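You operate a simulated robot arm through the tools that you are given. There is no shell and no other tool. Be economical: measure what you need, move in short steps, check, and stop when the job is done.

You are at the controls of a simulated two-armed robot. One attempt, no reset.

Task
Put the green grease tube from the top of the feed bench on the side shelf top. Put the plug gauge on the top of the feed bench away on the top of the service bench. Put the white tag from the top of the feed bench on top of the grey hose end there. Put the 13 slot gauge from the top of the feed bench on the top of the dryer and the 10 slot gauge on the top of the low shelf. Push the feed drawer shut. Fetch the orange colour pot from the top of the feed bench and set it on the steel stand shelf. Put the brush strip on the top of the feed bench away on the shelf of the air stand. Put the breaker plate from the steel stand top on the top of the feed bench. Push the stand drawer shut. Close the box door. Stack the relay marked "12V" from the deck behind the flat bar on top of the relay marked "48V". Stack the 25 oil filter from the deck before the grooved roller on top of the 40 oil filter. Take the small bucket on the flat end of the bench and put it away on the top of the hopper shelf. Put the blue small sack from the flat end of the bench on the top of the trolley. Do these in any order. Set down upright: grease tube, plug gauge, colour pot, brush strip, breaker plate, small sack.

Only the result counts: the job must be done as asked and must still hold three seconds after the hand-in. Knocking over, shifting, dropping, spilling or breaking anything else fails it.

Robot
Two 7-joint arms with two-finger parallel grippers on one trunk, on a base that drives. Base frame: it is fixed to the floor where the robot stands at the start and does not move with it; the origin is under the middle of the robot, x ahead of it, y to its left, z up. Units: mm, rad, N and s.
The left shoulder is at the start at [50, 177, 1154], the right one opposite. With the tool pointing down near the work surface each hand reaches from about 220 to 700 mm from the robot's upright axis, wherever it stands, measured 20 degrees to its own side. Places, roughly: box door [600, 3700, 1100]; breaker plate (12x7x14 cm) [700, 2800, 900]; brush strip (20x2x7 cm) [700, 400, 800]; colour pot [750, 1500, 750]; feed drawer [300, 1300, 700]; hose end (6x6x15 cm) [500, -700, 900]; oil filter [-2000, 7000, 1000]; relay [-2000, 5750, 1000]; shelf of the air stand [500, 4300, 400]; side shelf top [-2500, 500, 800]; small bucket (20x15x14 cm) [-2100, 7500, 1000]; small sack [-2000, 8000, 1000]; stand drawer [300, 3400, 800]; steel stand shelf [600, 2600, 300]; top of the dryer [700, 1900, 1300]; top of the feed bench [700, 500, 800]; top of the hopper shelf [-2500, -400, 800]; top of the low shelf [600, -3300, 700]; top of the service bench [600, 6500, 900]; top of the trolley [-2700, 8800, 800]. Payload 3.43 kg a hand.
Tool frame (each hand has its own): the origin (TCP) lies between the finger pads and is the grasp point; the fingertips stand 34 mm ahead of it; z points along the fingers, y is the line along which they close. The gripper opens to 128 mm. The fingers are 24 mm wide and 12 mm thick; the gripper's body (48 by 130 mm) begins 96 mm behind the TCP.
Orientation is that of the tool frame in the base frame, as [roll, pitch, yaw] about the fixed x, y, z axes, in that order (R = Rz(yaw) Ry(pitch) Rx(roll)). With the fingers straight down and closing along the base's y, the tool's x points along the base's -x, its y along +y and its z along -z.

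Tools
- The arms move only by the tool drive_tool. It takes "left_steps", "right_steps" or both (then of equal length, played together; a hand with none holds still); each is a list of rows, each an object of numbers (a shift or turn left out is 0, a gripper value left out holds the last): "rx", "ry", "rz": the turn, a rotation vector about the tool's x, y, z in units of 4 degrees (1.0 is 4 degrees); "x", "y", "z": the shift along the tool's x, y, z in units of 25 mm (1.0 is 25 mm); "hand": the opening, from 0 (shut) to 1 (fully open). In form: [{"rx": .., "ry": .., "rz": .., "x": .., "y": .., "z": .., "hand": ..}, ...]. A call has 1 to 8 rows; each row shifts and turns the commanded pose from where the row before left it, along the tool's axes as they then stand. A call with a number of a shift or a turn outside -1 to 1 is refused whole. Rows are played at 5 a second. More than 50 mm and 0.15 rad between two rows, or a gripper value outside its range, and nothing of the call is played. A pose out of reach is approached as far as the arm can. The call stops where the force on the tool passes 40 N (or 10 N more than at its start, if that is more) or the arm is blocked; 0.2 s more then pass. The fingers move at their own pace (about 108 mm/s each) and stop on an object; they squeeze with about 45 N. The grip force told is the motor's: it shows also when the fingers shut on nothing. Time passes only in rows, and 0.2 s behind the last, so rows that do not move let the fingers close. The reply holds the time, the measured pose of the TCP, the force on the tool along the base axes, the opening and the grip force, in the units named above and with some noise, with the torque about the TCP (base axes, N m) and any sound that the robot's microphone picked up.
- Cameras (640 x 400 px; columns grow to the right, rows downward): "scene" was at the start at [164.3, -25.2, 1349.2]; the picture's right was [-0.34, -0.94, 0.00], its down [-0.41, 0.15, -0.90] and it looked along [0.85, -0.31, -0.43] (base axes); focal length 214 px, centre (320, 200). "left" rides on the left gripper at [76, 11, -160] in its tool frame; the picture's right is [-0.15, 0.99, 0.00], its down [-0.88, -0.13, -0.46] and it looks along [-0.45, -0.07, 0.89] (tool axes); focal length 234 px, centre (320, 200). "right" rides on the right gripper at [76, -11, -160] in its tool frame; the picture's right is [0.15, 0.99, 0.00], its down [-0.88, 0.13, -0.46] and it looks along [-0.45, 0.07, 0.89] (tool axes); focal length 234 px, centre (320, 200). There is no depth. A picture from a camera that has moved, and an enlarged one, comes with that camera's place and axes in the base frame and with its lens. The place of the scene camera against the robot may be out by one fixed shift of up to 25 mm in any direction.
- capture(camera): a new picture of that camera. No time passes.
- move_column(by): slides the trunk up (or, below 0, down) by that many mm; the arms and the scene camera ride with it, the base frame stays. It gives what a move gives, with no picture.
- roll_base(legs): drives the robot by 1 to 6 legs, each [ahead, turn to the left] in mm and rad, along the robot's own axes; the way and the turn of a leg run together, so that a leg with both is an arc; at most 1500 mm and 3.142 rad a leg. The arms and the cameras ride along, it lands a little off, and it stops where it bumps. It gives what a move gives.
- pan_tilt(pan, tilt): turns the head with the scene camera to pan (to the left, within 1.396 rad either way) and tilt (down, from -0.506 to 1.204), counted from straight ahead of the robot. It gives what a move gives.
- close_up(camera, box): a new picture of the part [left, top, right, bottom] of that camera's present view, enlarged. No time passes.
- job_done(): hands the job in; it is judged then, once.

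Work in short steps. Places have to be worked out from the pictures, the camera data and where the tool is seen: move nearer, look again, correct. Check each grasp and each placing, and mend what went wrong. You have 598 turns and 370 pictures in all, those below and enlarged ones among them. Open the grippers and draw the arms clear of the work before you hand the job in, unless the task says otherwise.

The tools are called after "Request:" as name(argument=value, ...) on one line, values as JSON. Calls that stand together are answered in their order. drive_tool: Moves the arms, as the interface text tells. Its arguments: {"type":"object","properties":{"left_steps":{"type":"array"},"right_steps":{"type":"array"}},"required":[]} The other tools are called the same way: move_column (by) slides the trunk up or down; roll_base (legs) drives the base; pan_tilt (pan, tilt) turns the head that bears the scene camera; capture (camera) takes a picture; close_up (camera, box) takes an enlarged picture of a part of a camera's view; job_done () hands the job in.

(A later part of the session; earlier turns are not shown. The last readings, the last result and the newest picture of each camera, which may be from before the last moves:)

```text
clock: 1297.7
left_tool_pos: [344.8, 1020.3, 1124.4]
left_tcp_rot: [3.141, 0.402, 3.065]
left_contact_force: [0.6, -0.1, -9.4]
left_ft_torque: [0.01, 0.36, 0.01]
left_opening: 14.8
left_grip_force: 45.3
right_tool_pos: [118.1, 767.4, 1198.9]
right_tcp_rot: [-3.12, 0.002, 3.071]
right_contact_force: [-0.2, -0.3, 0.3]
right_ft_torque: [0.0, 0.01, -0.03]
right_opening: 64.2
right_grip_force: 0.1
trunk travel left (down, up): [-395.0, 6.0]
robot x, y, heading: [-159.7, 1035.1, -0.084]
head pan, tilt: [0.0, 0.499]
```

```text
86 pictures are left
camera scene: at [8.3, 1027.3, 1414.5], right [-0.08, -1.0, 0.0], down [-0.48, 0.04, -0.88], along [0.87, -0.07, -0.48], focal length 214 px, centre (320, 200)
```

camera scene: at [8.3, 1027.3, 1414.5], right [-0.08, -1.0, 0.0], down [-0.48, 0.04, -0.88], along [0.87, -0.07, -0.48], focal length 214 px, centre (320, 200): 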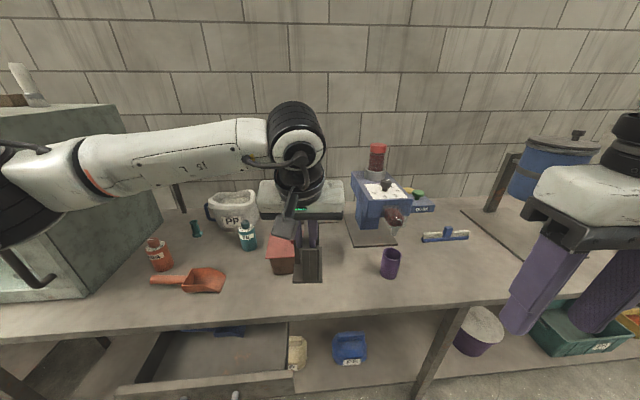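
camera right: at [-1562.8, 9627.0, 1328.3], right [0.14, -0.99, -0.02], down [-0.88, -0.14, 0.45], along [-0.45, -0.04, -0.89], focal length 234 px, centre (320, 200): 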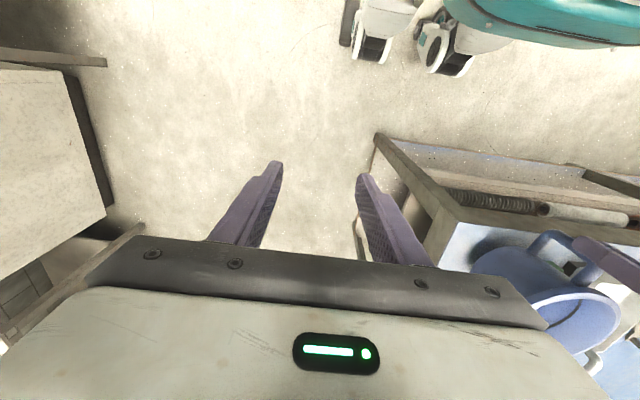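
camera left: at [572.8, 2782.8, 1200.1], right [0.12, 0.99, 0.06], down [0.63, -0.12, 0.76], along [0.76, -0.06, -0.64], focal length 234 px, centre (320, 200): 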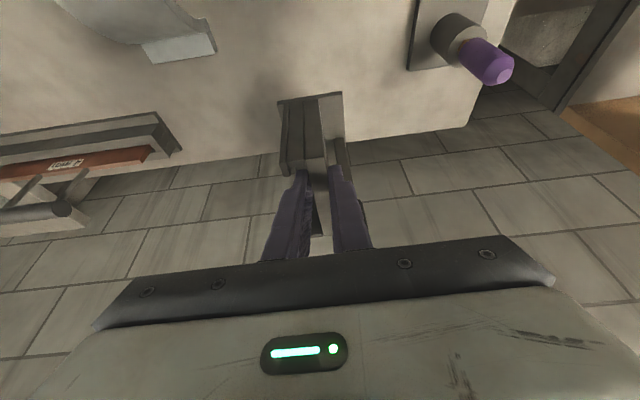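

Free area on the feed bench around [520,580]. Drive there.

Request:
roll_base(legs=[[0, -1.487], [490, 0], [0, 1.571], [220, 0]])

Request:
capture(camera="left")

Request:
capture(camera="scene")

```text
clock: 1309.3
left_tool_pos: [528.3, 574.7, 1118.0]
left_tcp_rot: [3.134, 0.369, 3.14]
left_contact_force: [-3.9, 0.2, -11.4]
left_ft_torque: [0.04, 0.35, 0.02]
left_opening: 14.8
left_grip_force: 44.8
right_tool_pos: [333.9, 302.8, 1197.3]
right_tcp_rot: [-3.118, 0.001, -3.125]
right_contact_force: [-0.1, -0.4, -1.1]
right_ft_torque: [-0.02, 0.02, -0.05]
right_opening: 64.0
right_grip_force: 0.0
trunk travel left (down, up): [-395.0, 6.0]
robot x, y, heading: [28.2, 547.9, 0.006]
head pan, tilt: [0.0, 0.499]
stopped in leg 4: the force on the tool passed its limit (the readings are from after the stop); the commanded pose is now the measured one
```

```text
85 pictures are left
camera left: at [398.3, 585.7, 1241.5], right [0.14, 0.99, 0.06], down [0.66, -0.13, 0.74], along [0.74, -0.06, -0.67], focal length 234 px, centre (320, 200)
```

left: 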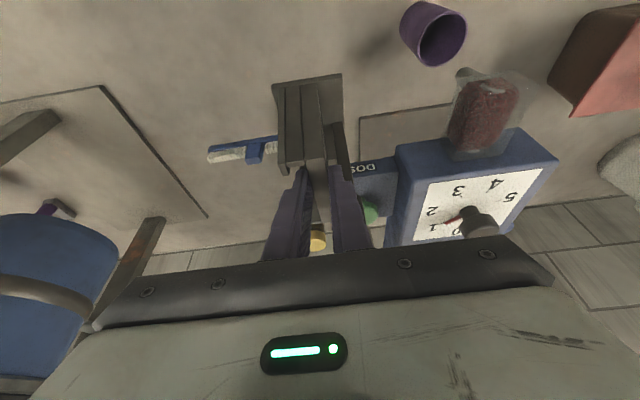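

```text
84 pictures are left
camera scene: at [201.7, 552.5, 1414.3], right [0.01, -1.0, 0.0], down [-0.48, 0.0, -0.88], along [0.88, 0.0, -0.48], focal length 214 px, centre (320, 200)
```

scene: 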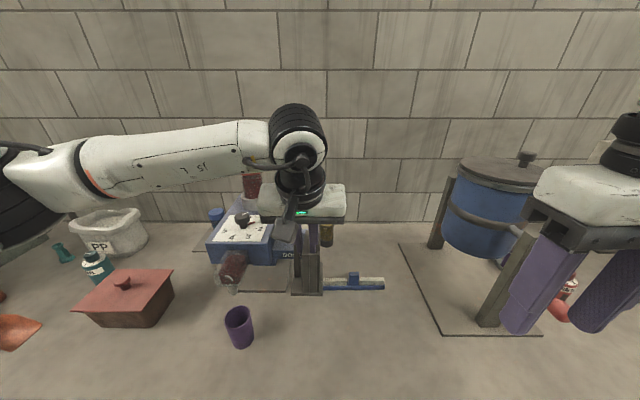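

Something touched near the doser's head. Back off and compare; then place further to the right.

Request:
roll_base(legs=[[-60, 0]])

Request:
close_up(camera="scene", box=[180, 160, 420, 310])

```text
clock: 1310.3
left_tool_pos: [470.9, 575.5, 1121.5]
left_tcp_rot: [3.139, 0.379, -3.14]
left_contact_force: [-1.0, -0.3, -10.2]
left_ft_torque: [-0.01, 0.2, -0.01]
left_opening: 14.7
left_grip_force: 45.2
right_tool_pos: [275.7, 304.3, 1199.0]
right_tcp_rot: [-3.12, 0.004, -3.123]
right_contact_force: [0.0, 0.1, 0.1]
right_ft_torque: [-0.02, -0.06, 0.0]
right_opening: 64.1
right_grip_force: 0.0
trunk travel left (down, up): [-395.0, 6.0]
robot x, y, heading: [-26.0, 543.2, 0.002]
head pan, tilt: [0.0, 0.499]
```

```text
2.67 times, centred on (300, 235) of scene
camera zoom: at [142.5, 552.2, 1414.7], right [0.01, -1.0, 0.0], down [-0.48, 0.0, -0.88], along [0.88, 0.01, -0.48], focal length 572 px, centre (373, 107)
```

zoom: 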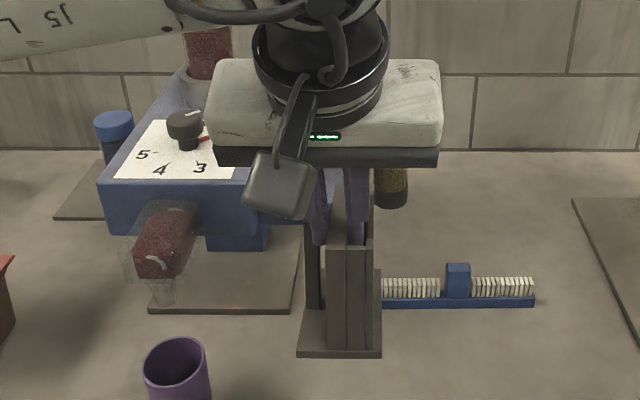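

Held upright and the bench below is free. Lower with the trunk.

Request:
move_column(by=-180)

Request:
drive_tool(left_steps=[{"z": 0.37, "x": 0.148}, {"z": 0.25, "x": 0.1}, {"z": 0.12, "x": 0.05}, {"z": 0.1, "x": 0.04}, {"z": 0.1, "x": 0.04}, {"z": 0.1, "x": 0.04}, {"z": 0.1, "x": 0.04}])

Request:
close_up(camera="scene", box=[200, 160, 440, 310])

```text
clock: 1312.3
left_tool_pos: [470.3, 574.6, 947.2]
left_tcp_rot: [3.141, 0.389, -3.138]
left_contact_force: [-2.9, 1.8, 18.2]
left_ft_torque: [0.14, -1.3, -0.03]
left_opening: 14.6
left_grip_force: 44.5
right_tool_pos: [272.8, 304.3, 1018.8]
right_tcp_rot: [-3.117, 0.006, -3.123]
right_contact_force: [-0.1, -0.2, -0.2]
right_ft_torque: [-0.02, -0.06, 0.01]
right_opening: 63.7
right_grip_force: 0.0
trunk travel left (down, up): [-215.0, 186.0]
robot x, y, heading: [-27.4, 543.6, 0.004]
head pan, tilt: [0.0, 0.499]
```

```text
clock: 1312.7
left_tool_pos: [471.3, 575.1, 945.2]
left_tcp_rot: [-3.138, 0.398, -3.137]
left_contact_force: [-5.2, 1.5, 12.2]
left_ft_torque: [0.26, -0.72, 0.07]
left_opening: 15.0
left_grip_force: 44.6
right_tool_pos: [274.3, 303.8, 1017.7]
right_tcp_rot: [-3.118, 0.002, -3.123]
right_contact_force: [0.7, 0.3, 0.0]
right_ft_torque: [0.04, 0.05, -0.03]
right_opening: 64.2
right_grip_force: 0.1
trunk travel left (down, up): [-215.0, 186.0]
robot x, y, heading: [-24.3, 543.8, 0.007]
head pan, tilt: [0.0, 0.499]
stopped in row 1 (left hand): the force on the tool passed its limit (the readings are from after the stop); the commanded pose is now the measured one
```

```text
2.67 times, centred on (320, 235) of scene
camera zoom: at [142.1, 552.2, 1234.6], right [0.01, -1.0, 0.0], down [-0.48, 0.0, -0.88], along [0.88, 0.01, -0.48], focal length 572 px, centre (320, 107)
```

zoom: 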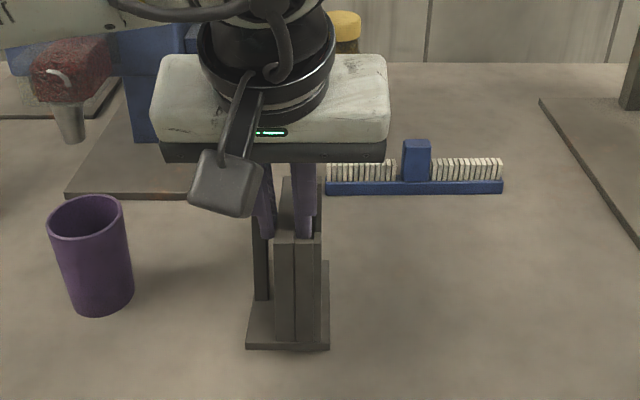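

Contact came earlier than expected; check with the left camera.

Request:
capture(camera="left")

Request:
capture(camera="right")

```text
81 pictures are left
camera left: at [339.3, 585.9, 1064.7], right [0.13, 0.99, 0.05], down [0.63, -0.13, 0.76], along [0.76, -0.07, -0.64], focal length 234 px, centre (320, 200)
```

left: 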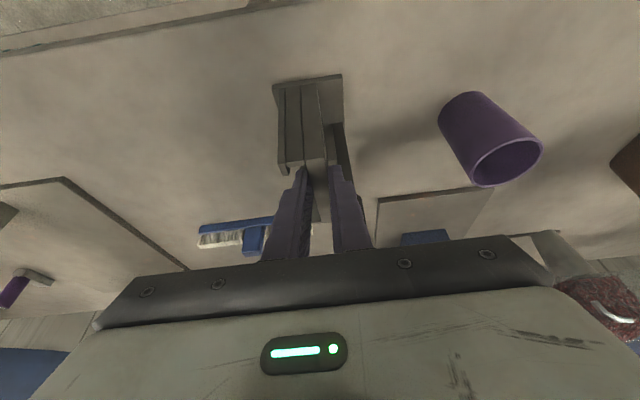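

```text
80 pictures are left
camera right: at [198.6, 294.4, 1178.2], right [-0.17, 0.99, -0.02], down [0.88, 0.16, 0.46], along [0.45, 0.06, -0.89], focal length 234 px, centre (320, 200)
```

right: 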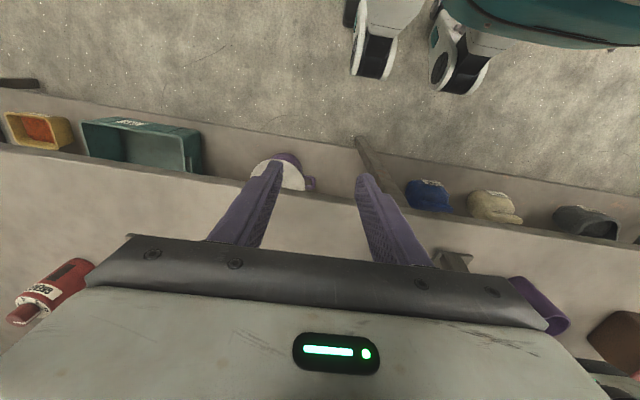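

The plate is standing level on the bench (it had slid a little in the grip). Open just 6 mm (one finger sits between plate and post) and withdraw.

Request:
drive_tool(left_steps=[{"hand": 0.155}, {}, {"z": -0.6}, {"z": -1}, {"z": -1}, {"z": -1}, {"z": -1}, {"z": -1}])

Request:
capture(camera="left")

```text
clock: 1314.5
left_tool_pos: [417.6, 573.9, 1072.5]
left_tcp_rot: [3.141, 0.392, -3.137]
left_contact_force: [-0.6, -0.9, 1.2]
left_ft_torque: [-0.01, 0.01, 0.01]
left_opening: 19.8
left_grip_force: 0.1
right_tool_pos: [275.5, 304.0, 1017.5]
right_tcp_rot: [-3.121, 0.003, -3.122]
right_contact_force: [0.0, -0.2, -0.1]
right_ft_torque: [0.04, -0.01, -0.04]
right_opening: 64.1
right_grip_force: 0.0
trunk travel left (down, up): [-215.0, 186.0]
robot x, y, heading: [-28.2, 545.3, 0.006]
head pan, tilt: [0.0, 0.499]
```

```text
79 pictures are left
camera left: at [285.4, 584.8, 1191.4], right [0.13, 0.99, 0.06], down [0.64, -0.13, 0.76], along [0.76, -0.06, -0.65], focal length 234 px, centre (320, 200)
```

left: 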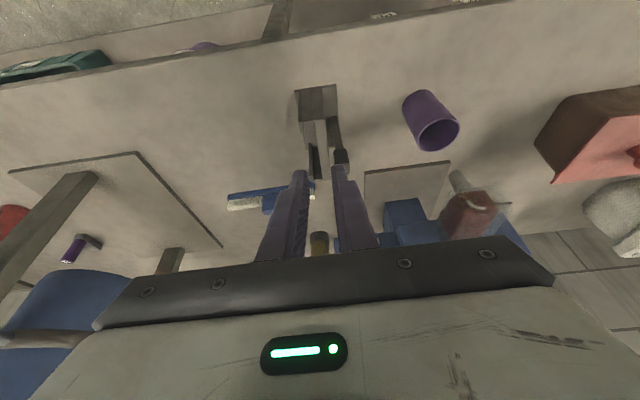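

Breaker plate placed. Now the brush strip: raise, and move in front of it.

Request:
move_column(by=150)

Request:
roll_base(legs=[[0, -0.76], [165, 0], [0, 0.755]])

Request:
capture(camera="left")

```text
clock: 1316.2
left_tool_pos: [416.4, 573.1, 1221.4]
left_tcp_rot: [-3.138, 0.392, -3.138]
left_contact_force: [0.5, -0.4, -0.2]
left_ft_torque: [0.03, -0.02, -0.02]
left_opening: 19.6
left_grip_force: 0.0
right_tool_pos: [275.4, 305.3, 1168.7]
right_tcp_rot: [-3.12, 0.001, -3.123]
right_contact_force: [-0.8, 1.1, -0.6]
right_ft_torque: [0.01, -0.01, 0.01]
right_opening: 64.0
right_grip_force: 0.1
trunk travel left (down, up): [-365.0, 36.0]
robot x, y, heading: [-27.4, 546.7, 0.006]
head pan, tilt: [0.0, 0.499]
```

```text
clock: 1321.6
left_tool_pos: [539.1, 468.4, 1222.4]
left_tcp_rot: [-3.14, 0.394, -3.124]
left_contact_force: [-0.2, 0.2, -1.0]
left_ft_torque: [-0.02, 0.01, -0.02]
left_opening: 20.0
left_grip_force: 0.1
right_tool_pos: [400.4, 197.1, 1169.1]
right_tcp_rot: [-3.119, 0.003, -3.109]
right_contact_force: [-0.8, 0.5, 0.4]
right_ft_torque: [0.04, -0.01, -0.01]
right_opening: 63.7
right_grip_force: 0.1
trunk travel left (down, up): [-365.0, 36.0]
robot x, y, heading: [100.1, 430.6, 0.025]
head pan, tilt: [0.0, 0.499]
```

```text
78 pictures are left
camera left: at [407.2, 477.8, 1341.1], right [0.12, 0.99, 0.05], down [0.64, -0.12, 0.76], along [0.76, -0.05, -0.65], focal length 234 px, centre (320, 200)
```

left: 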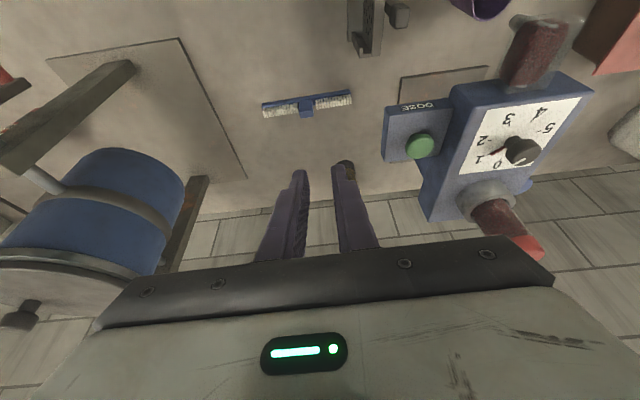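

Brush block at about [652,448]. Approach it.

Request:
drive_tool(left_steps=[{"z": 1, "x": 0.06, "y": -0.1, "hand": 0.5}, {"z": 1, "x": 0.06, "y": -0.1}, {"z": 1, "x": 0.06, "y": -0.1}, {"z": 1, "x": 0.06, "y": -0.1}, {"z": 1, "x": 0.06, "y": -0.1}, {"z": 1, "x": 0.06, "y": -0.1}, {"z": 1, "x": 0.06, "y": -0.1}, {"z": 1, "x": 0.06, "y": -0.1}])

Request:
capture(camera="left")

```text
clock: 1323.4
left_tool_pos: [605.4, 449.2, 1032.0]
left_tcp_rot: [-3.14, 0.393, -3.125]
left_contact_force: [-1.5, -0.8, 0.0]
left_ft_torque: [-0.01, -0.02, -0.01]
left_opening: 64.1
left_grip_force: 0.0
right_tool_pos: [400.5, 197.9, 1167.7]
right_tcp_rot: [-3.119, 0.001, -3.109]
right_contact_force: [-0.3, 0.5, -0.7]
right_ft_torque: [-0.03, -0.01, 0.0]
right_opening: 63.9
right_grip_force: 0.0
trunk travel left (down, up): [-365.0, 36.0]
robot x, y, heading: [95.1, 433.9, 0.024]
head pan, tilt: [0.0, 0.499]
```

```text
77 pictures are left
camera left: at [473.5, 459.4, 1151.0], right [0.12, 0.99, 0.05], down [0.64, -0.12, 0.76], along [0.76, -0.05, -0.65], focal length 234 px, centre (320, 200)
```

left: 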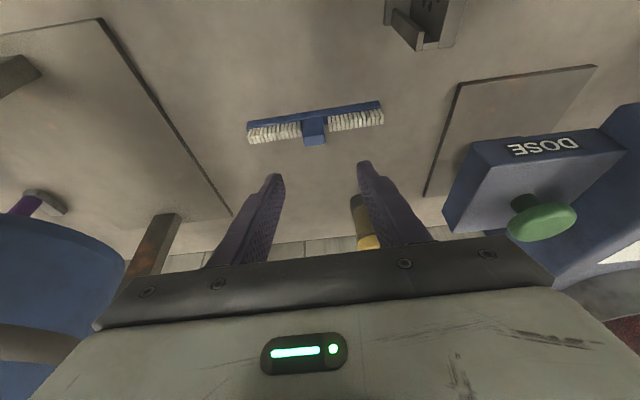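

Aligned. Descend and grip the block.

Request:
drive_tool(left_steps=[{"z": 0.95, "x": 0.035, "y": -0.03}, {"z": 0.95, "x": 0.035, "y": -0.03}, {"z": 0.95, "x": 0.035, "y": -0.03}, {"z": 0.95, "x": 0.035, "y": -0.03}, {"z": 0.95, "x": 0.035, "y": -0.03}, {"z": 0.8, "x": 0.035}])

Request:
close_up(camera="left", box=[220, 100, 420, 240])

```text
clock: 1324.8
left_tool_pos: [651.5, 444.9, 902.0]
left_tcp_rot: [-3.14, 0.392, -3.124]
left_contact_force: [-0.6, -0.3, 0.2]
left_ft_torque: [0.0, 0.0, 0.05]
left_opening: 63.9
left_grip_force: 0.1
right_tool_pos: [401.9, 196.1, 1168.6]
right_tcp_rot: [-3.117, 0.002, -3.108]
right_contact_force: [-0.2, -0.6, -0.3]
right_ft_torque: [-0.01, 0.02, -0.01]
right_opening: 64.0
right_grip_force: 0.0
trunk travel left (down, up): [-365.0, 36.0]
robot x, y, heading: [96.6, 430.3, 0.024]
head pan, tilt: [0.0, 0.499]
```

```text
2.86 times, centred on (320, 170) of left
camera zoom: at [519.7, 454.9, 1021.0], right [0.12, 0.99, 0.05], down [0.64, -0.12, 0.76], along [0.76, -0.06, -0.65], focal length 669 px, centre (320, 286)
```

zoom: 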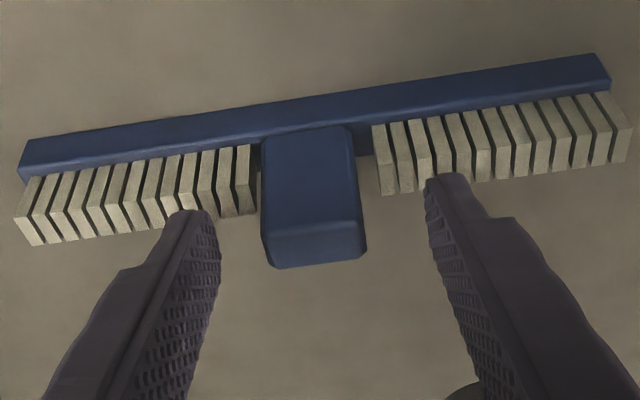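

Request:
drive_tool(left_steps=[{"z": 0.25, "y": -0.05}, {"hand": 0}, {}, {}])

Request:
drive_tool(left_steps=[{"z": -0.5, "x": -0.2}, {"z": -0.9, "x": -0.37}, {"z": -0.9, "x": -0.37}, {"z": -0.9, "x": -0.37}])

Request:
capture(camera="left")

```text
clock: 1325.8
left_tool_pos: [652.9, 445.2, 896.3]
left_tcp_rot: [-3.139, 0.393, -3.124]
left_contact_force: [0.7, -0.2, -0.2]
left_ft_torque: [0.01, -0.01, -0.05]
left_opening: 28.9
left_grip_force: 44.8
right_tool_pos: [401.6, 196.4, 1168.1]
right_tcp_rot: [-3.119, 0.002, -3.11]
right_contact_force: [0.2, 0.3, 0.4]
right_ft_torque: [0.04, 0.01, 0.01]
right_opening: 63.9
right_grip_force: 0.1
trunk travel left (down, up): [-365.0, 36.0]
robot x, y, heading: [93.8, 435.7, 0.022]
head pan, tilt: [0.0, 0.499]
```

```text
clock: 1326.8
left_tool_pos: [655.9, 445.3, 983.0]
left_tcp_rot: [-3.139, 0.393, -3.124]
left_contact_force: [-0.6, -0.8, -2.0]
left_ft_torque: [0.01, 0.01, -0.02]
left_opening: 29.2
left_grip_force: 45.4
right_tool_pos: [399.9, 196.3, 1169.0]
right_tcp_rot: [-3.119, 0.003, -3.108]
right_contact_force: [-0.9, 0.2, -0.2]
right_ft_torque: [-0.01, 0.0, -0.01]
right_opening: 64.0
right_grip_force: 0.1
trunk travel left (down, up): [-365.0, 36.0]
robot x, y, heading: [97.8, 431.7, 0.022]
head pan, tilt: [0.0, 0.499]
```

```text
75 pictures are left
camera left: at [524.2, 454.9, 1101.7], right [0.12, 0.99, 0.06], down [0.64, -0.12, 0.76], along [0.76, -0.05, -0.65], focal length 234 px, centre (320, 200)
```

left: 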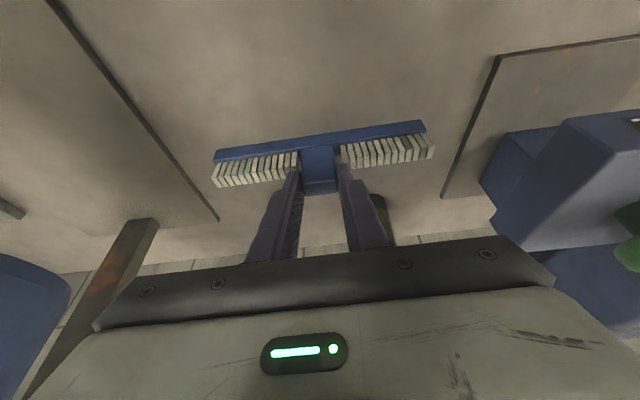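

Brush held. Retract the left hand, then drive to pick the 13 gauge with the right hand.

Request:
drive_tool(left_steps=[{"z": -0.98, "x": 0.3}, {"z": -0.98, "x": 0.94}, {"z": -0.98, "x": 0.94}, {"z": -0.98, "x": 0.94}, {"z": -0.98, "x": 0.94}, {"z": -0.98, "x": 0.94}, {"z": -0.98, "x": 0.94}, {"z": -0.8, "x": 0.94}])

Request:
roll_base(legs=[[-160, 0], [0, -1.592], [595, 0], [0, 1.571], [145, 0]])

Request:
capture(camera="right")

```text
clock: 1328.6
left_tool_pos: [421.1, 442.7, 1094.8]
left_tcp_rot: [3.14, 0.394, -3.124]
left_contact_force: [0.4, 0.6, -0.5]
left_ft_torque: [0.0, 0.0, -0.03]
left_opening: 29.3
left_grip_force: 45.2
right_tool_pos: [399.7, 196.6, 1168.3]
right_tcp_rot: [-3.119, 0.003, -3.108]
right_contact_force: [0.3, -0.5, -0.3]
right_ft_torque: [0.01, -0.03, -0.01]
right_opening: 63.9
right_grip_force: 0.1
trunk travel left (down, up): [-365.0, 36.0]
robot x, y, heading: [97.8, 434.2, 0.02]
head pan, tilt: [0.0, 0.499]
```

```text
clock: 1341.5
left_tool_pos: [435.9, -99.1, 1094.5]
left_tcp_rot: [-3.139, 0.394, -3.052]
left_contact_force: [1.4, -0.4, -2.0]
left_ft_torque: [-0.03, 0.04, 0.04]
left_opening: 29.2
left_grip_force: 44.6
right_tool_pos: [432.2, -347.2, 1167.7]
right_tcp_rot: [-3.119, 0.002, -3.036]
right_contact_force: [0.1, 0.0, 0.0]
right_ft_torque: [-0.01, 0.0, 0.0]
right_opening: 64.3
right_grip_force: 0.0
trunk travel left (down, up): [-365.0, 36.0]
robot x, y, heading: [109.6, -130.1, 0.09]
head pan, tilt: [0.0, 0.499]
```

```text
74 pictures are left
camera right: at [357.4, -362.5, 1328.1], right [-0.25, 0.97, -0.02], down [0.86, 0.23, 0.45], along [0.45, 0.09, -0.89], focal length 234 px, centre (320, 200)
```

right: 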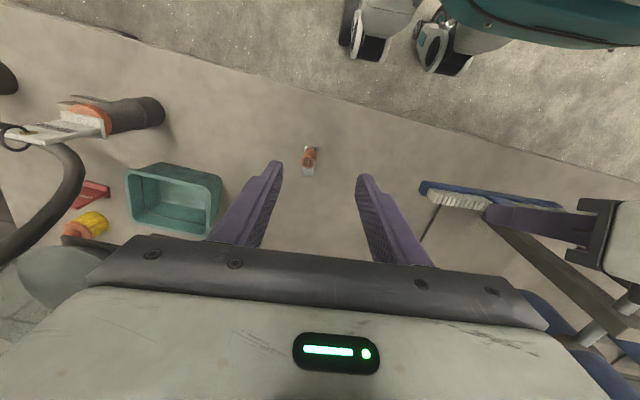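

13 gauge handle at [491,-362]. Descend with the right hand.

Request:
drive_tool(right_steps=[{"z": 1, "x": -0.29, "y": -0.105}, {"z": 1, "x": -0.29, "y": -0.105}, {"z": 1, "x": -0.29, "y": -0.105}, {"z": 1, "x": -0.29, "y": -0.105}, {"z": 1, "x": -0.29, "y": -0.105}, {"z": 1, "x": -0.29, "y": -0.105}, {"z": 1, "x": -0.29, "y": -0.105}, {"z": 1, "x": -0.29, "y": -0.105}])

Request:
capture(camera="right")

```text
clock: 1343.3
left_tool_pos: [435.8, -99.9, 1093.6]
left_tcp_rot: [-3.14, 0.392, -3.053]
left_contact_force: [-0.3, -0.6, -1.4]
left_ft_torque: [0.0, 0.04, 0.0]
left_opening: 29.3
left_grip_force: 44.5
right_tool_pos: [493.3, -365.1, 969.6]
right_tcp_rot: [-3.12, 0.003, -3.038]
right_contact_force: [0.6, -0.5, 0.7]
right_ft_torque: [0.01, 0.02, -0.01]
right_opening: 64.1
right_grip_force: 0.0
trunk travel left (down, up): [-365.0, 36.0]
robot x, y, heading: [109.1, -131.0, 0.091]
head pan, tilt: [0.0, 0.499]
```

```text
73 pictures are left
camera right: at [419.3, -380.9, 1130.8], right [-0.25, 0.97, -0.02], down [0.86, 0.23, 0.46], along [0.45, 0.09, -0.89], focal length 234 px, centre (320, 200)
```

right: 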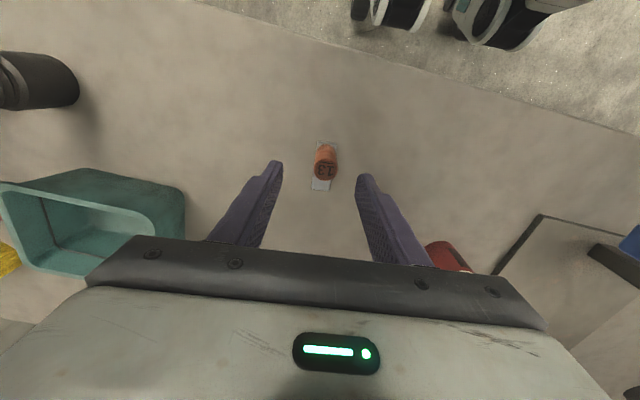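

Aligned. Down and grip.

Request:
drive_tool(right_steps=[{"z": 0.9, "x": -0.12, "y": 0.15}, {"z": 0.9}, {"z": 0.9}, {"z": 0.9}, {"hand": 0}, {}, {}])

Request:
drive_tool(right_steps=[{"z": -1}, {"z": -1}, {"z": -1}, {"z": -1}, {"z": -1}, {"z": -1}, {"z": -1}, {"z": -1}])

Request:
capture(camera="right")

```text
clock: 1344.9
left_tool_pos: [435.2, -100.0, 1095.1]
left_tcp_rot: [-3.14, 0.393, -3.053]
left_contact_force: [-0.1, 0.1, -2.0]
left_ft_torque: [0.05, 0.01, -0.02]
left_opening: 29.2
left_grip_force: 45.0
right_tool_pos: [494.0, -362.6, 877.7]
right_tcp_rot: [-3.118, 0.003, -3.038]
right_contact_force: [-0.9, 0.4, -0.2]
right_ft_torque: [0.06, -0.05, 0.01]
right_opening: 24.7
right_grip_force: 45.2
trunk travel left (down, up): [-365.0, 36.0]
robot x, y, heading: [110.9, -132.4, 0.089]
head pan, tilt: [0.0, 0.499]
```

```text
clock: 1346.7
left_tool_pos: [435.9, -99.4, 1094.3]
left_tcp_rot: [-3.14, 0.393, -3.053]
left_contact_force: [-0.7, -0.1, -1.6]
left_ft_torque: [-0.03, 0.03, 0.03]
left_opening: 28.9
left_grip_force: 45.1
right_tool_pos: [495.5, -357.9, 1080.2]
right_tcp_rot: [-3.12, 0.001, -3.038]
right_contact_force: [-0.2, -0.1, -2.3]
right_ft_torque: [0.01, 0.04, -0.01]
right_opening: 24.7
right_grip_force: 45.4
trunk travel left (down, up): [-365.0, 36.0]
robot x, y, heading: [112.0, -129.7, 0.093]
head pan, tilt: [0.0, 0.499]
```

```text
72 pictures are left
camera right: at [420.8, -374.9, 1240.8], right [-0.25, 0.97, -0.02], down [0.86, 0.23, 0.45], along [0.45, 0.09, -0.89], focal length 234 px, centre (320, 200)
```

right: 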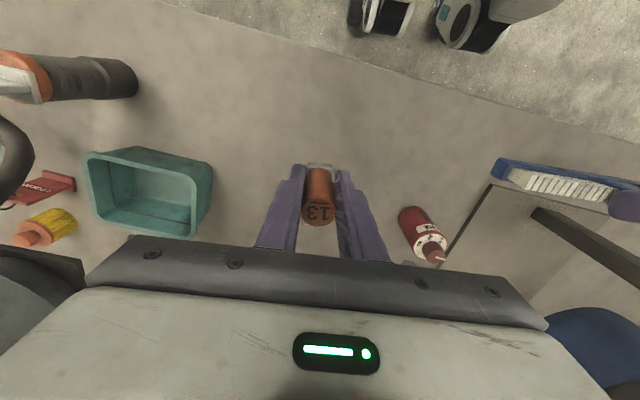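

13 gauge held. Drive to the dryer.

Request:
roll_base(legs=[[-280, 0], [0, 1.48], [1500, 0], [720, 0], [0, -1.571]])

Request:
pan_tilt(pan=-0.2, tilt=0.3)

Request:
capture(camera="scene")

```text
clock: 1366.8
left_tool_pos: [216.4, 2104.0, 1094.0]
left_tcp_rot: [-3.14, 0.392, 3.129]
left_contact_force: [-0.2, 0.3, -1.7]
left_ft_torque: [0.01, -0.01, -0.03]
left_opening: 29.0
left_grip_force: 45.4
right_tool_pos: [249.2, 1839.7, 1080.2]
right_tcp_rot: [-3.118, 0.003, -3.139]
right_contact_force: [0.6, 0.5, 0.3]
right_ft_torque: [-0.02, 0.0, -0.01]
right_opening: 24.7
right_grip_force: 45.1
trunk travel left (down, up): [-365.0, 36.0]
robot x, y, heading: [-112.7, 2105.1, -0.01]
head pan, tilt: [0.0, 0.499]
```

```text
clock: 1367.5
left_tool_pos: [215.6, 2102.4, 1094.4]
left_tcp_rot: [-3.14, 0.392, 3.129]
left_contact_force: [0.1, -0.2, -1.2]
left_ft_torque: [0.0, -0.03, -0.01]
left_opening: 29.0
left_grip_force: 45.3
right_tool_pos: [249.6, 1839.8, 1079.4]
right_tcp_rot: [-3.119, 0.002, -3.138]
right_contact_force: [0.9, 0.1, -0.8]
right_ft_torque: [-0.02, 0.01, 0.03]
right_opening: 24.3
right_grip_force: 44.9
trunk travel left (down, up): [-365.0, 36.0]
robot x, y, heading: [-109.8, 2099.3, -0.013]
head pan, tilt: [-0.201, 0.3]
```

```text
71 pictures are left
camera scene: at [59.0, 2089.6, 1402.9], right [-0.21, -0.98, 0.0], down [-0.29, 0.06, -0.96], along [0.93, -0.2, -0.3], focal length 214 px, centre (320, 200)
```

scene: 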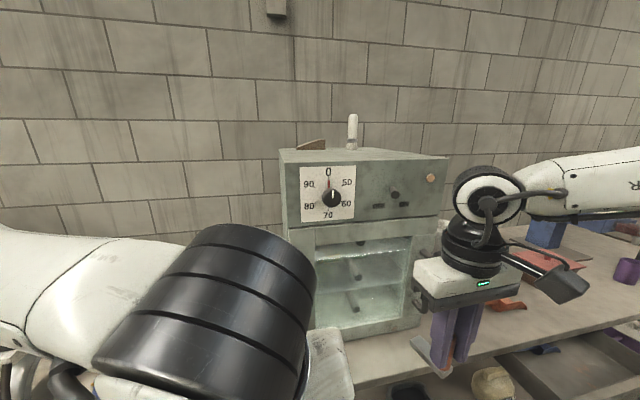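

Dryer top is at about z≈1340, front x≈505, y 1690–2065. Raise the trunk fully and lift the right hand.

Request:
move_column(by=35)

Request:
drive_tool(right_steps=[{"z": -1}, {"z": -1}, {"z": -1}, {"z": -1}, {"z": -1}, {"z": -1}, {"z": -1}, {"z": -1}])

Request:
drive_tool(right_steps=[{"z": -1}, {"z": -1}, {"z": -1}, {"z": -1}, {"z": -0.6}])

```text
clock: 1368.3
left_tool_pos: [215.3, 2103.0, 1130.2]
left_tcp_rot: [-3.139, 0.392, 3.13]
left_contact_force: [0.5, 1.3, -2.1]
left_ft_torque: [-0.02, 0.01, -0.03]
left_opening: 29.3
left_grip_force: 45.0
right_tool_pos: [249.6, 1838.9, 1115.4]
right_tcp_rot: [-3.119, 0.001, -3.138]
right_contact_force: [-0.1, 0.6, -1.2]
right_ft_torque: [-0.01, 0.04, 0.0]
right_opening: 24.5
right_grip_force: 45.2
trunk travel left (down, up): [-400.0, 1.0]
robot x, y, heading: [-110.8, 2103.1, -0.009]
head pan, tilt: [-0.201, 0.3]
```

```text
clock: 1370.1
left_tool_pos: [217.0, 2102.7, 1129.0]
left_tcp_rot: [-3.139, 0.391, 3.129]
left_contact_force: [-0.2, -0.1, -1.0]
left_ft_torque: [-0.01, 0.03, 0.0]
left_opening: 29.1
left_grip_force: 45.1
right_tool_pos: [250.0, 1843.7, 1316.4]
right_tcp_rot: [-3.119, 0.001, -3.138]
right_contact_force: [-0.1, -0.4, -0.9]
right_ft_torque: [0.01, -0.02, -0.02]
right_opening: 24.5
right_grip_force: 45.0
trunk travel left (down, up): [-400.0, 1.0]
robot x, y, heading: [-108.8, 2100.8, -0.009]
head pan, tilt: [-0.201, 0.3]
```

```text
clock: 1371.3
left_tool_pos: [215.5, 2102.8, 1129.8]
left_tcp_rot: [-3.139, 0.393, 3.129]
left_contact_force: [-0.7, 0.0, -0.8]
left_ft_torque: [0.03, -0.02, 0.0]
left_opening: 29.0
left_grip_force: 44.7
right_tool_pos: [239.6, 1838.5, 1389.6]
right_tcp_rot: [-3.121, 0.005, -3.137]
right_contact_force: [0.5, 0.1, -0.6]
right_ft_torque: [-0.04, 0.01, -0.01]
right_opening: 24.4
right_grip_force: 44.9
right hand out of reach, approached as far as the arm can: row 3, 4, 5
trunk travel left (down, up): [-400.0, 1.0]
robot x, y, heading: [-105.8, 2102.5, -0.009]
head pan, tilt: [-0.201, 0.3]
```

The arm's limit is z≈1390 straight-down; with forward tilt it gains height. Tilt 24°, raise and look.

Request:
drive_tool(right_steps=[{"ry": -1}, {"ry": -1}, {"ry": -1}, {"ry": -1}, {"ry": -1}, {"ry": -1}, {"z": -0.6, "x": -0.6}, {"z": -0.6, "x": -0.6}])

Request:
drive_tool(right_steps=[{"z": -0.5, "x": -0.7}, {"z": -0.5, "x": -0.7}, {"z": -0.5, "x": -0.7}])

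Request:
capture(camera="right")

```text
clock: 1373.1
left_tool_pos: [216.8, 2102.3, 1129.6]
left_tcp_rot: [-3.14, 0.393, 3.129]
left_contact_force: [0.3, -1.0, -0.4]
left_ft_torque: [0.0, 0.02, 0.0]
left_opening: 29.5
left_grip_force: 44.6
right_tool_pos: [253.8, 1841.2, 1428.5]
right_tcp_rot: [-3.118, 0.422, -3.13]
right_contact_force: [0.3, 0.0, -1.4]
right_ft_torque: [0.0, 0.06, 0.01]
right_opening: 24.4
right_grip_force: 44.9
trunk travel left (down, up): [-400.0, 1.0]
robot x, y, heading: [-110.2, 2102.7, -0.005]
head pan, tilt: [-0.201, 0.3]
```

```text
clock: 1373.9
left_tool_pos: [216.8, 2102.1, 1130.2]
left_tcp_rot: [-3.137, 0.39, 3.131]
left_contact_force: [-0.1, 0.0, -1.4]
left_ft_torque: [0.0, -0.01, -0.02]
left_opening: 29.2
left_grip_force: 44.9
right_tool_pos: [285.8, 1840.1, 1482.6]
right_tcp_rot: [-3.116, 0.422, -3.13]
right_contact_force: [-1.1, 0.5, -1.5]
right_ft_torque: [0.03, 0.04, 0.01]
right_opening: 24.5
right_grip_force: 45.0
right hand out of reach, approached as far as the arm can: row 3
trunk travel left (down, up): [-400.0, 1.0]
robot x, y, heading: [-108.3, 2100.2, -0.009]
head pan, tilt: [-0.201, 0.3]
```

```text
70 pictures are left
camera right: at [151.5, 1830.3, 1598.0], right [-0.14, 0.99, -0.08], down [0.62, 0.15, 0.77], along [0.78, 0.06, -0.63], focal length 234 px, centre (320, 200)
```

right: 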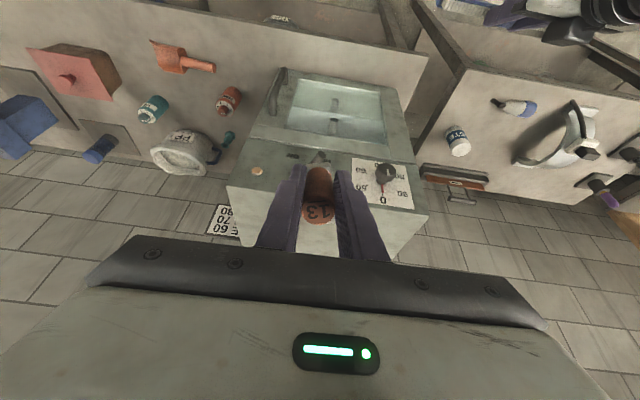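

With the tilt the hand reaches z≈1480. Drive forward 195 mm (left hand pulled back a bit), then reach over the dryer.

Request:
drive_tool(left_steps=[{"x": 1}, {"x": 1}, {"x": 0.5}])

Request:
roll_base(legs=[[195, 0]])

Request:
drive_tool(right_steps=[{"x": -0.9, "z": 0.4}, {"x": -0.9, "z": 0.4}, {"x": -0.9, "z": 0.4}, {"x": -0.7, "z": 0.5}])

Request:
capture(camera="right")

```text
clock: 1374.4
left_tool_pos: [194.6, 2105.7, 1121.0]
left_tcp_rot: [3.141, 0.401, 3.141]
left_contact_force: [10.0, 1.6, -1.2]
left_ft_torque: [-0.25, 1.16, -0.34]
left_opening: 29.1
left_grip_force: 44.9
right_tool_pos: [286.5, 1839.4, 1482.4]
right_tcp_rot: [-3.117, 0.422, -3.129]
right_contact_force: [-0.6, -0.1, -0.4]
right_ft_torque: [0.03, 0.04, -0.02]
right_opening: 24.6
right_grip_force: 45.0
trunk travel left (down, up): [-400.0, 1.0]
robot x, y, heading: [-110.0, 2100.8, -0.014]
head pan, tilt: [-0.201, 0.3]
stopped in row 2 (left hand): the force on the tool passed its limit (the readings are from after the stop); the commanded pose is now the measured one
```

```text
clock: 1376.0
left_tool_pos: [386.9, 2104.4, 1120.2]
left_tcp_rot: [-3.141, 0.398, -3.139]
left_contact_force: [23.1, -0.1, -4.3]
left_ft_torque: [-0.03, 2.48, -0.13]
left_opening: 29.1
left_grip_force: 45.0
right_tool_pos: [479.1, 1839.3, 1481.1]
right_tcp_rot: [-3.119, 0.424, -3.124]
right_contact_force: [-0.3, 0.0, -1.4]
right_ft_torque: [0.01, 0.08, -0.04]
right_opening: 24.3
right_grip_force: 45.3
trunk travel left (down, up): [-400.0, 1.0]
robot x, y, heading: [82.0, 2101.4, -0.006]
head pan, tilt: [-0.201, 0.3]
```

```text
clock: 1377.0
left_tool_pos: [388.8, 2104.9, 1120.5]
left_tcp_rot: [3.141, 0.4, -3.138]
left_contact_force: [8.1, 1.1, -1.8]
left_ft_torque: [-0.07, 0.91, -0.07]
left_opening: 28.9
left_grip_force: 45.4
right_tool_pos: [555.6, 1824.2, 1448.3]
right_tcp_rot: [-3.118, 0.424, -3.126]
right_contact_force: [1.1, 0.8, -0.1]
right_ft_torque: [-0.04, 0.05, -0.02]
right_opening: 24.5
right_grip_force: 45.0
right hand out of reach, approached as far as the arm can: row 1, 2, 3, 4
trunk travel left (down, up): [-400.0, 1.0]
robot x, y, heading: [83.0, 2099.5, -0.008]
head pan, tilt: [-0.201, 0.3]
```

```text
69 pictures are left
camera right: at [421.4, 1813.6, 1563.8], right [-0.14, 0.99, -0.08], down [0.61, 0.15, 0.77], along [0.78, 0.06, -0.63], focal length 234 px, centre (320, 200)
```

right: 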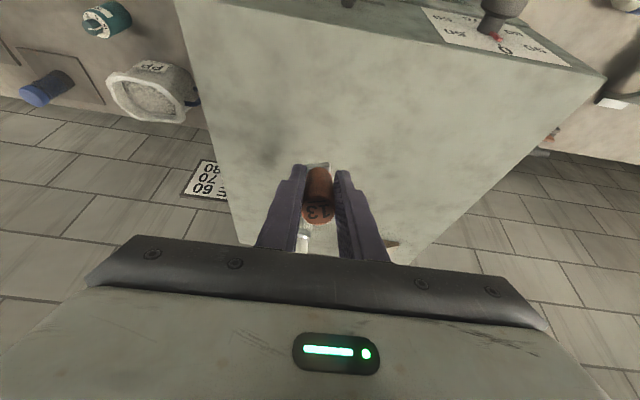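

Over the dryer top. Relieve the left hand, then lower the gauge and reduce the tilt as far as the arm allows.

Request:
drive_tool(left_steps="[{\"x\": -0.8}, {\"x\": -0.8}, {}, {}, {}],\n<parameter name=\"right_steps\">[{\"z\": 0.5, \"x\": 0.22}, {\"z\": 0.5, \"x\": 0.22}, {\"ry\": 1}, {\"ry\": 1}, {\"ry\": 1}]")

```text
refused: the rows could not be read
```

Request:
drive_tool(left_steps=[{"x": -0.8}, {"x": -0.8}, {}, {}, {}], right_steps=[{"z": 0.5, "x": 0.22}, {"z": 0.5, "x": 0.22}, {"ry": 1}, {"ry": 1}, {"ry": 1}])

```text
clock: 1378.2
left_tool_pos: [423.2, 2106.9, 1137.5]
left_tcp_rot: [3.142, 0.401, -3.139]
left_contact_force: [0.7, -0.2, -1.8]
left_ft_torque: [-0.03, 0.01, 0.02]
left_opening: 29.2
left_grip_force: 45.6
right_tool_pos: [540.1, 1814.8, 1404.1]
right_tcp_rot: [-3.119, 0.215, -3.132]
right_contact_force: [-0.6, 0.5, -0.4]
right_ft_torque: [-0.01, 0.03, 0.0]
right_opening: 24.5
right_grip_force: 44.8
right hand out of reach, approached as far as the arm can: row 4, 5
trunk travel left (down, up): [-400.0, 1.0]
robot x, y, heading: [86.2, 2097.8, -0.004]
head pan, tilt: [-0.201, 0.3]
```

Tilt is now 12°. Lower gently to contact.

Request:
drive_tool(right_steps=[{"z": 0.1, "x": 0.02}, {"z": 0.1, "x": 0.02}, {"z": 0.1, "x": 0.02}, {"z": 0.1, "x": 0.02}])

Request:
close_up(camera="right", box=[220, 100, 440, 260])

```text
clock: 1379.2
left_tool_pos: [422.3, 2105.3, 1136.9]
left_tcp_rot: [-3.142, 0.402, -3.141]
left_contact_force: [-0.1, -0.3, -1.0]
left_ft_torque: [0.02, 0.03, -0.01]
left_opening: 29.0
left_grip_force: 45.4
right_tool_pos: [542.5, 1815.8, 1394.8]
right_tcp_rot: [-3.121, 0.217, -3.131]
right_contact_force: [0.4, -1.1, 8.7]
right_ft_torque: [-0.01, -0.11, 0.01]
right_opening: 24.6
right_grip_force: 45.0
trunk travel left (down, up): [-400.0, 1.0]
robot x, y, heading: [82.7, 2101.3, -0.008]
head pan, tilt: [-0.201, 0.3]
```

```text
2.50 times, centred on (330, 180) of right
camera zoom: at [434.1, 1806.8, 1534.8], right [-0.15, 0.99, -0.05], down [0.76, 0.15, 0.63], along [0.63, 0.05, -0.77], focal length 585 px, centre (295, 250)
```

zoom: 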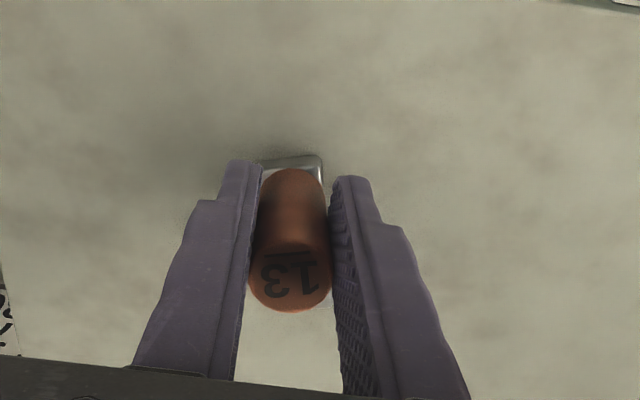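

Contact. At 12° lean the gauge will settle flat; release and withdraw upward.

Request:
drive_tool(right_steps=[{"ry": 0.5}, {"hand": 0.3}, {}, {}])

Request:
drive_tool(right_steps=[{"z": -0.6}, {"z": -0.8, "x": 0.2}, {"z": -0.8, "x": 0.4, "ry": -1}, {"z": -0.6, "x": 0.6, "ry": -1}])

Request:
capture(camera="right")

```text
clock: 1380.2
left_tool_pos: [423.2, 2104.0, 1135.3]
left_tcp_rot: [-3.141, 0.4, -3.137]
left_contact_force: [0.1, 0.1, -2.2]
left_ft_torque: [-0.01, 0.0, -0.01]
left_opening: 29.1
left_grip_force: 44.8
right_tool_pos: [542.4, 1816.0, 1392.0]
right_tcp_rot: [-3.12, 0.182, -3.13]
right_contact_force: [-0.1, 0.1, -0.2]
right_ft_torque: [-0.03, 0.02, -0.01]
right_opening: 38.3
right_grip_force: 0.1
trunk travel left (down, up): [-400.0, 1.0]
robot x, y, heading: [80.4, 2101.8, -0.006]
head pan, tilt: [-0.201, 0.3]
```

```text
clock: 1381.2
left_tool_pos: [422.2, 2106.6, 1136.8]
left_tcp_rot: [3.141, 0.402, -3.14]
left_contact_force: [-1.1, 0.8, -1.1]
left_ft_torque: [0.0, -0.02, 0.01]
left_opening: 28.9
left_grip_force: 45.4
right_tool_pos: [488.9, 1811.8, 1440.2]
right_tcp_rot: [-3.119, 0.32, -3.128]
right_contact_force: [-0.1, 0.2, -0.6]
right_ft_torque: [0.02, 0.02, -0.01]
right_opening: 38.3
right_grip_force: 0.0
right hand out of reach, approached as far as the arm can: row 1, 2
trunk travel left (down, up): [-400.0, 1.0]
robot x, y, heading: [81.5, 2103.4, -0.008]
head pan, tilt: [-0.201, 0.3]
```

```text
67 pictures are left
camera right: at [366.7, 1801.0, 1568.2], right [-0.15, 0.99, -0.07], down [0.69, 0.15, 0.71], along [0.71, 0.06, -0.7], focal length 234 px, centre (320, 200)
```

right: 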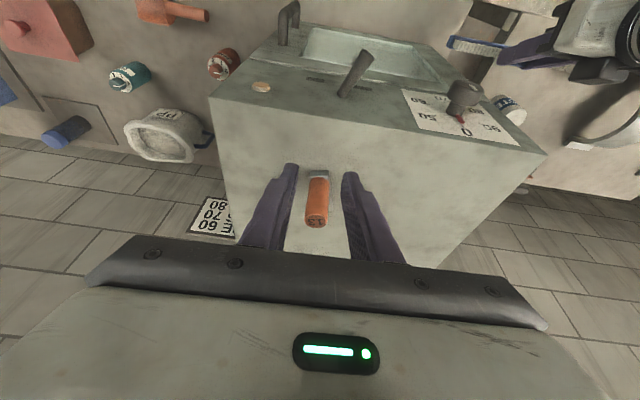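

The 13 gauge stands on the dryer. Back off, lower the right hand and go to the colour pot.

Request:
roll_base(legs=[[-220, 0]])

Request:
drive_tool(right_steps=[{"z": 1, "hand": 0.9, "ry": 0.8}, {"z": 1, "ry": 0.8}, {"z": 1, "ry": 0.8}, {"z": 1, "ry": 0.8}, {"z": 1, "ry": 0.8}, {"z": 1}, {"z": 1}, {"z": 1}])

Request:
pan_tilt(pan=-0.9, tilt=0.5)

Request:
capture(camera="scene")

```text
clock: 1382.9
left_tool_pos: [205.6, 2107.5, 1137.2]
left_tcp_rot: [3.14, 0.402, -3.135]
left_contact_force: [-1.0, -0.1, -1.5]
left_ft_torque: [0.02, 0.01, -0.02]
left_opening: 28.9
left_grip_force: 45.1
right_tool_pos: [274.5, 1813.4, 1439.1]
right_tcp_rot: [-3.117, 0.32, -3.124]
right_contact_force: [0.3, 0.7, 0.0]
right_ft_torque: [0.0, -0.01, -0.03]
right_opening: 38.2
right_grip_force: 0.1
trunk travel left (down, up): [-400.0, 1.0]
robot x, y, heading: [-133.2, 2106.3, -0.003]
head pan, tilt: [-0.201, 0.3]
```

```text
clock: 1384.7
left_tool_pos: [206.5, 2108.8, 1136.5]
left_tcp_rot: [-3.141, 0.401, -3.134]
left_contact_force: [-0.3, 0.3, -0.7]
left_ft_torque: [-0.03, 0.0, 0.02]
left_opening: 29.1
left_grip_force: 44.9
right_tool_pos: [301.5, 1808.4, 1241.8]
right_tcp_rot: [-3.12, 0.04, -3.13]
right_contact_force: [0.8, -0.2, -0.7]
right_ft_torque: [-0.02, 0.0, 0.02]
right_opening: 115.3
right_grip_force: 0.1
trunk travel left (down, up): [-400.0, 1.0]
robot x, y, heading: [-137.0, 2098.3, -0.0]
head pan, tilt: [-0.201, 0.3]
```

```text
clock: 1385.8
left_tool_pos: [206.7, 2108.2, 1136.3]
left_tcp_rot: [3.142, 0.401, -3.136]
left_contact_force: [0.1, -0.5, -1.6]
left_ft_torque: [-0.02, 0.0, 0.0]
left_opening: 29.3
left_grip_force: 44.8
right_tool_pos: [302.4, 1806.8, 1241.5]
right_tcp_rot: [-3.121, 0.04, -3.132]
right_contact_force: [-0.9, 0.5, 0.3]
right_ft_torque: [-0.02, 0.01, 0.01]
right_opening: 115.2
right_grip_force: 0.0
trunk travel left (down, up): [-400.0, 1.0]
robot x, y, heading: [-134.3, 2101.0, -0.002]
head pan, tilt: [-0.901, 0.499]
```

```text
66 pictures are left
camera scene: at [0.1, 2037.6, 1419.6], right [-0.79, -0.62, 0.0], down [-0.3, 0.38, -0.88], along [0.54, -0.69, -0.48], focal length 214 px, centre (320, 200)
```

scene: 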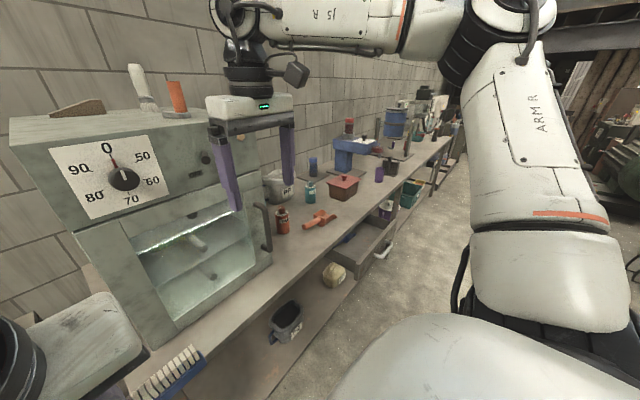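

13 gauge stands. Next take the brush (left hand) to the air stand shelf; drive to y≈4250.

Request:
roll_base(legs=[[-60, 0], [0, 1.571], [1500, 0], [650, 0], [0, -1.571]])

Request:
pan_tilt(pan=0.0, tilt=0.7)

Request:
capture(camera="scene")

```text
clock: 1404.5
left_tool_pos: [107.2, 4262.8, 1135.0]
left_tcp_rot: [3.141, 0.402, -3.074]
left_contact_force: [0.0, 0.0, -1.6]
left_ft_torque: [0.01, 0.0, 0.01]
left_opening: 29.1
left_grip_force: 44.8
right_tool_pos: [221.1, 3966.8, 1242.0]
right_tcp_rot: [-3.121, 0.039, -3.071]
right_contact_force: [-0.1, -0.8, 0.2]
right_ft_torque: [-0.01, 0.01, 0.03]
right_opening: 115.4
right_grip_force: 0.0
trunk travel left (down, up): [-400.0, 1.0]
robot x, y, heading: [-230.6, 4235.2, 0.055]
head pan, tilt: [-0.901, 0.499]
```

```text
clock: 1405.7
left_tool_pos: [106.6, 4262.4, 1136.2]
left_tcp_rot: [3.141, 0.402, -3.073]
left_contact_force: [0.1, 0.3, -1.4]
left_ft_torque: [-0.01, 0.01, -0.01]
left_opening: 29.4
left_grip_force: 45.2
right_tool_pos: [221.7, 3967.0, 1243.7]
right_tcp_rot: [-3.12, 0.039, -3.073]
right_contact_force: [-0.9, -0.3, 0.4]
right_ft_torque: [-0.01, -0.02, 0.02]
right_opening: 115.3
right_grip_force: 0.0
trunk travel left (down, up): [-400.0, 1.0]
robot x, y, heading: [-232.6, 4238.6, 0.058]
head pan, tilt: [0.0, 0.7]
```

```text
65 pictures are left
camera scene: at [-69.3, 4251.8, 1401.9], right [0.06, -1.0, 0.0], down [-0.64, -0.04, -0.77], along [0.76, 0.04, -0.64], focal length 214 px, centre (320, 200)
```

scene: 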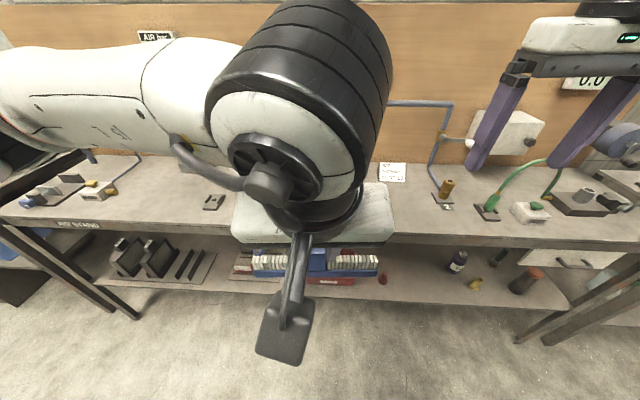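

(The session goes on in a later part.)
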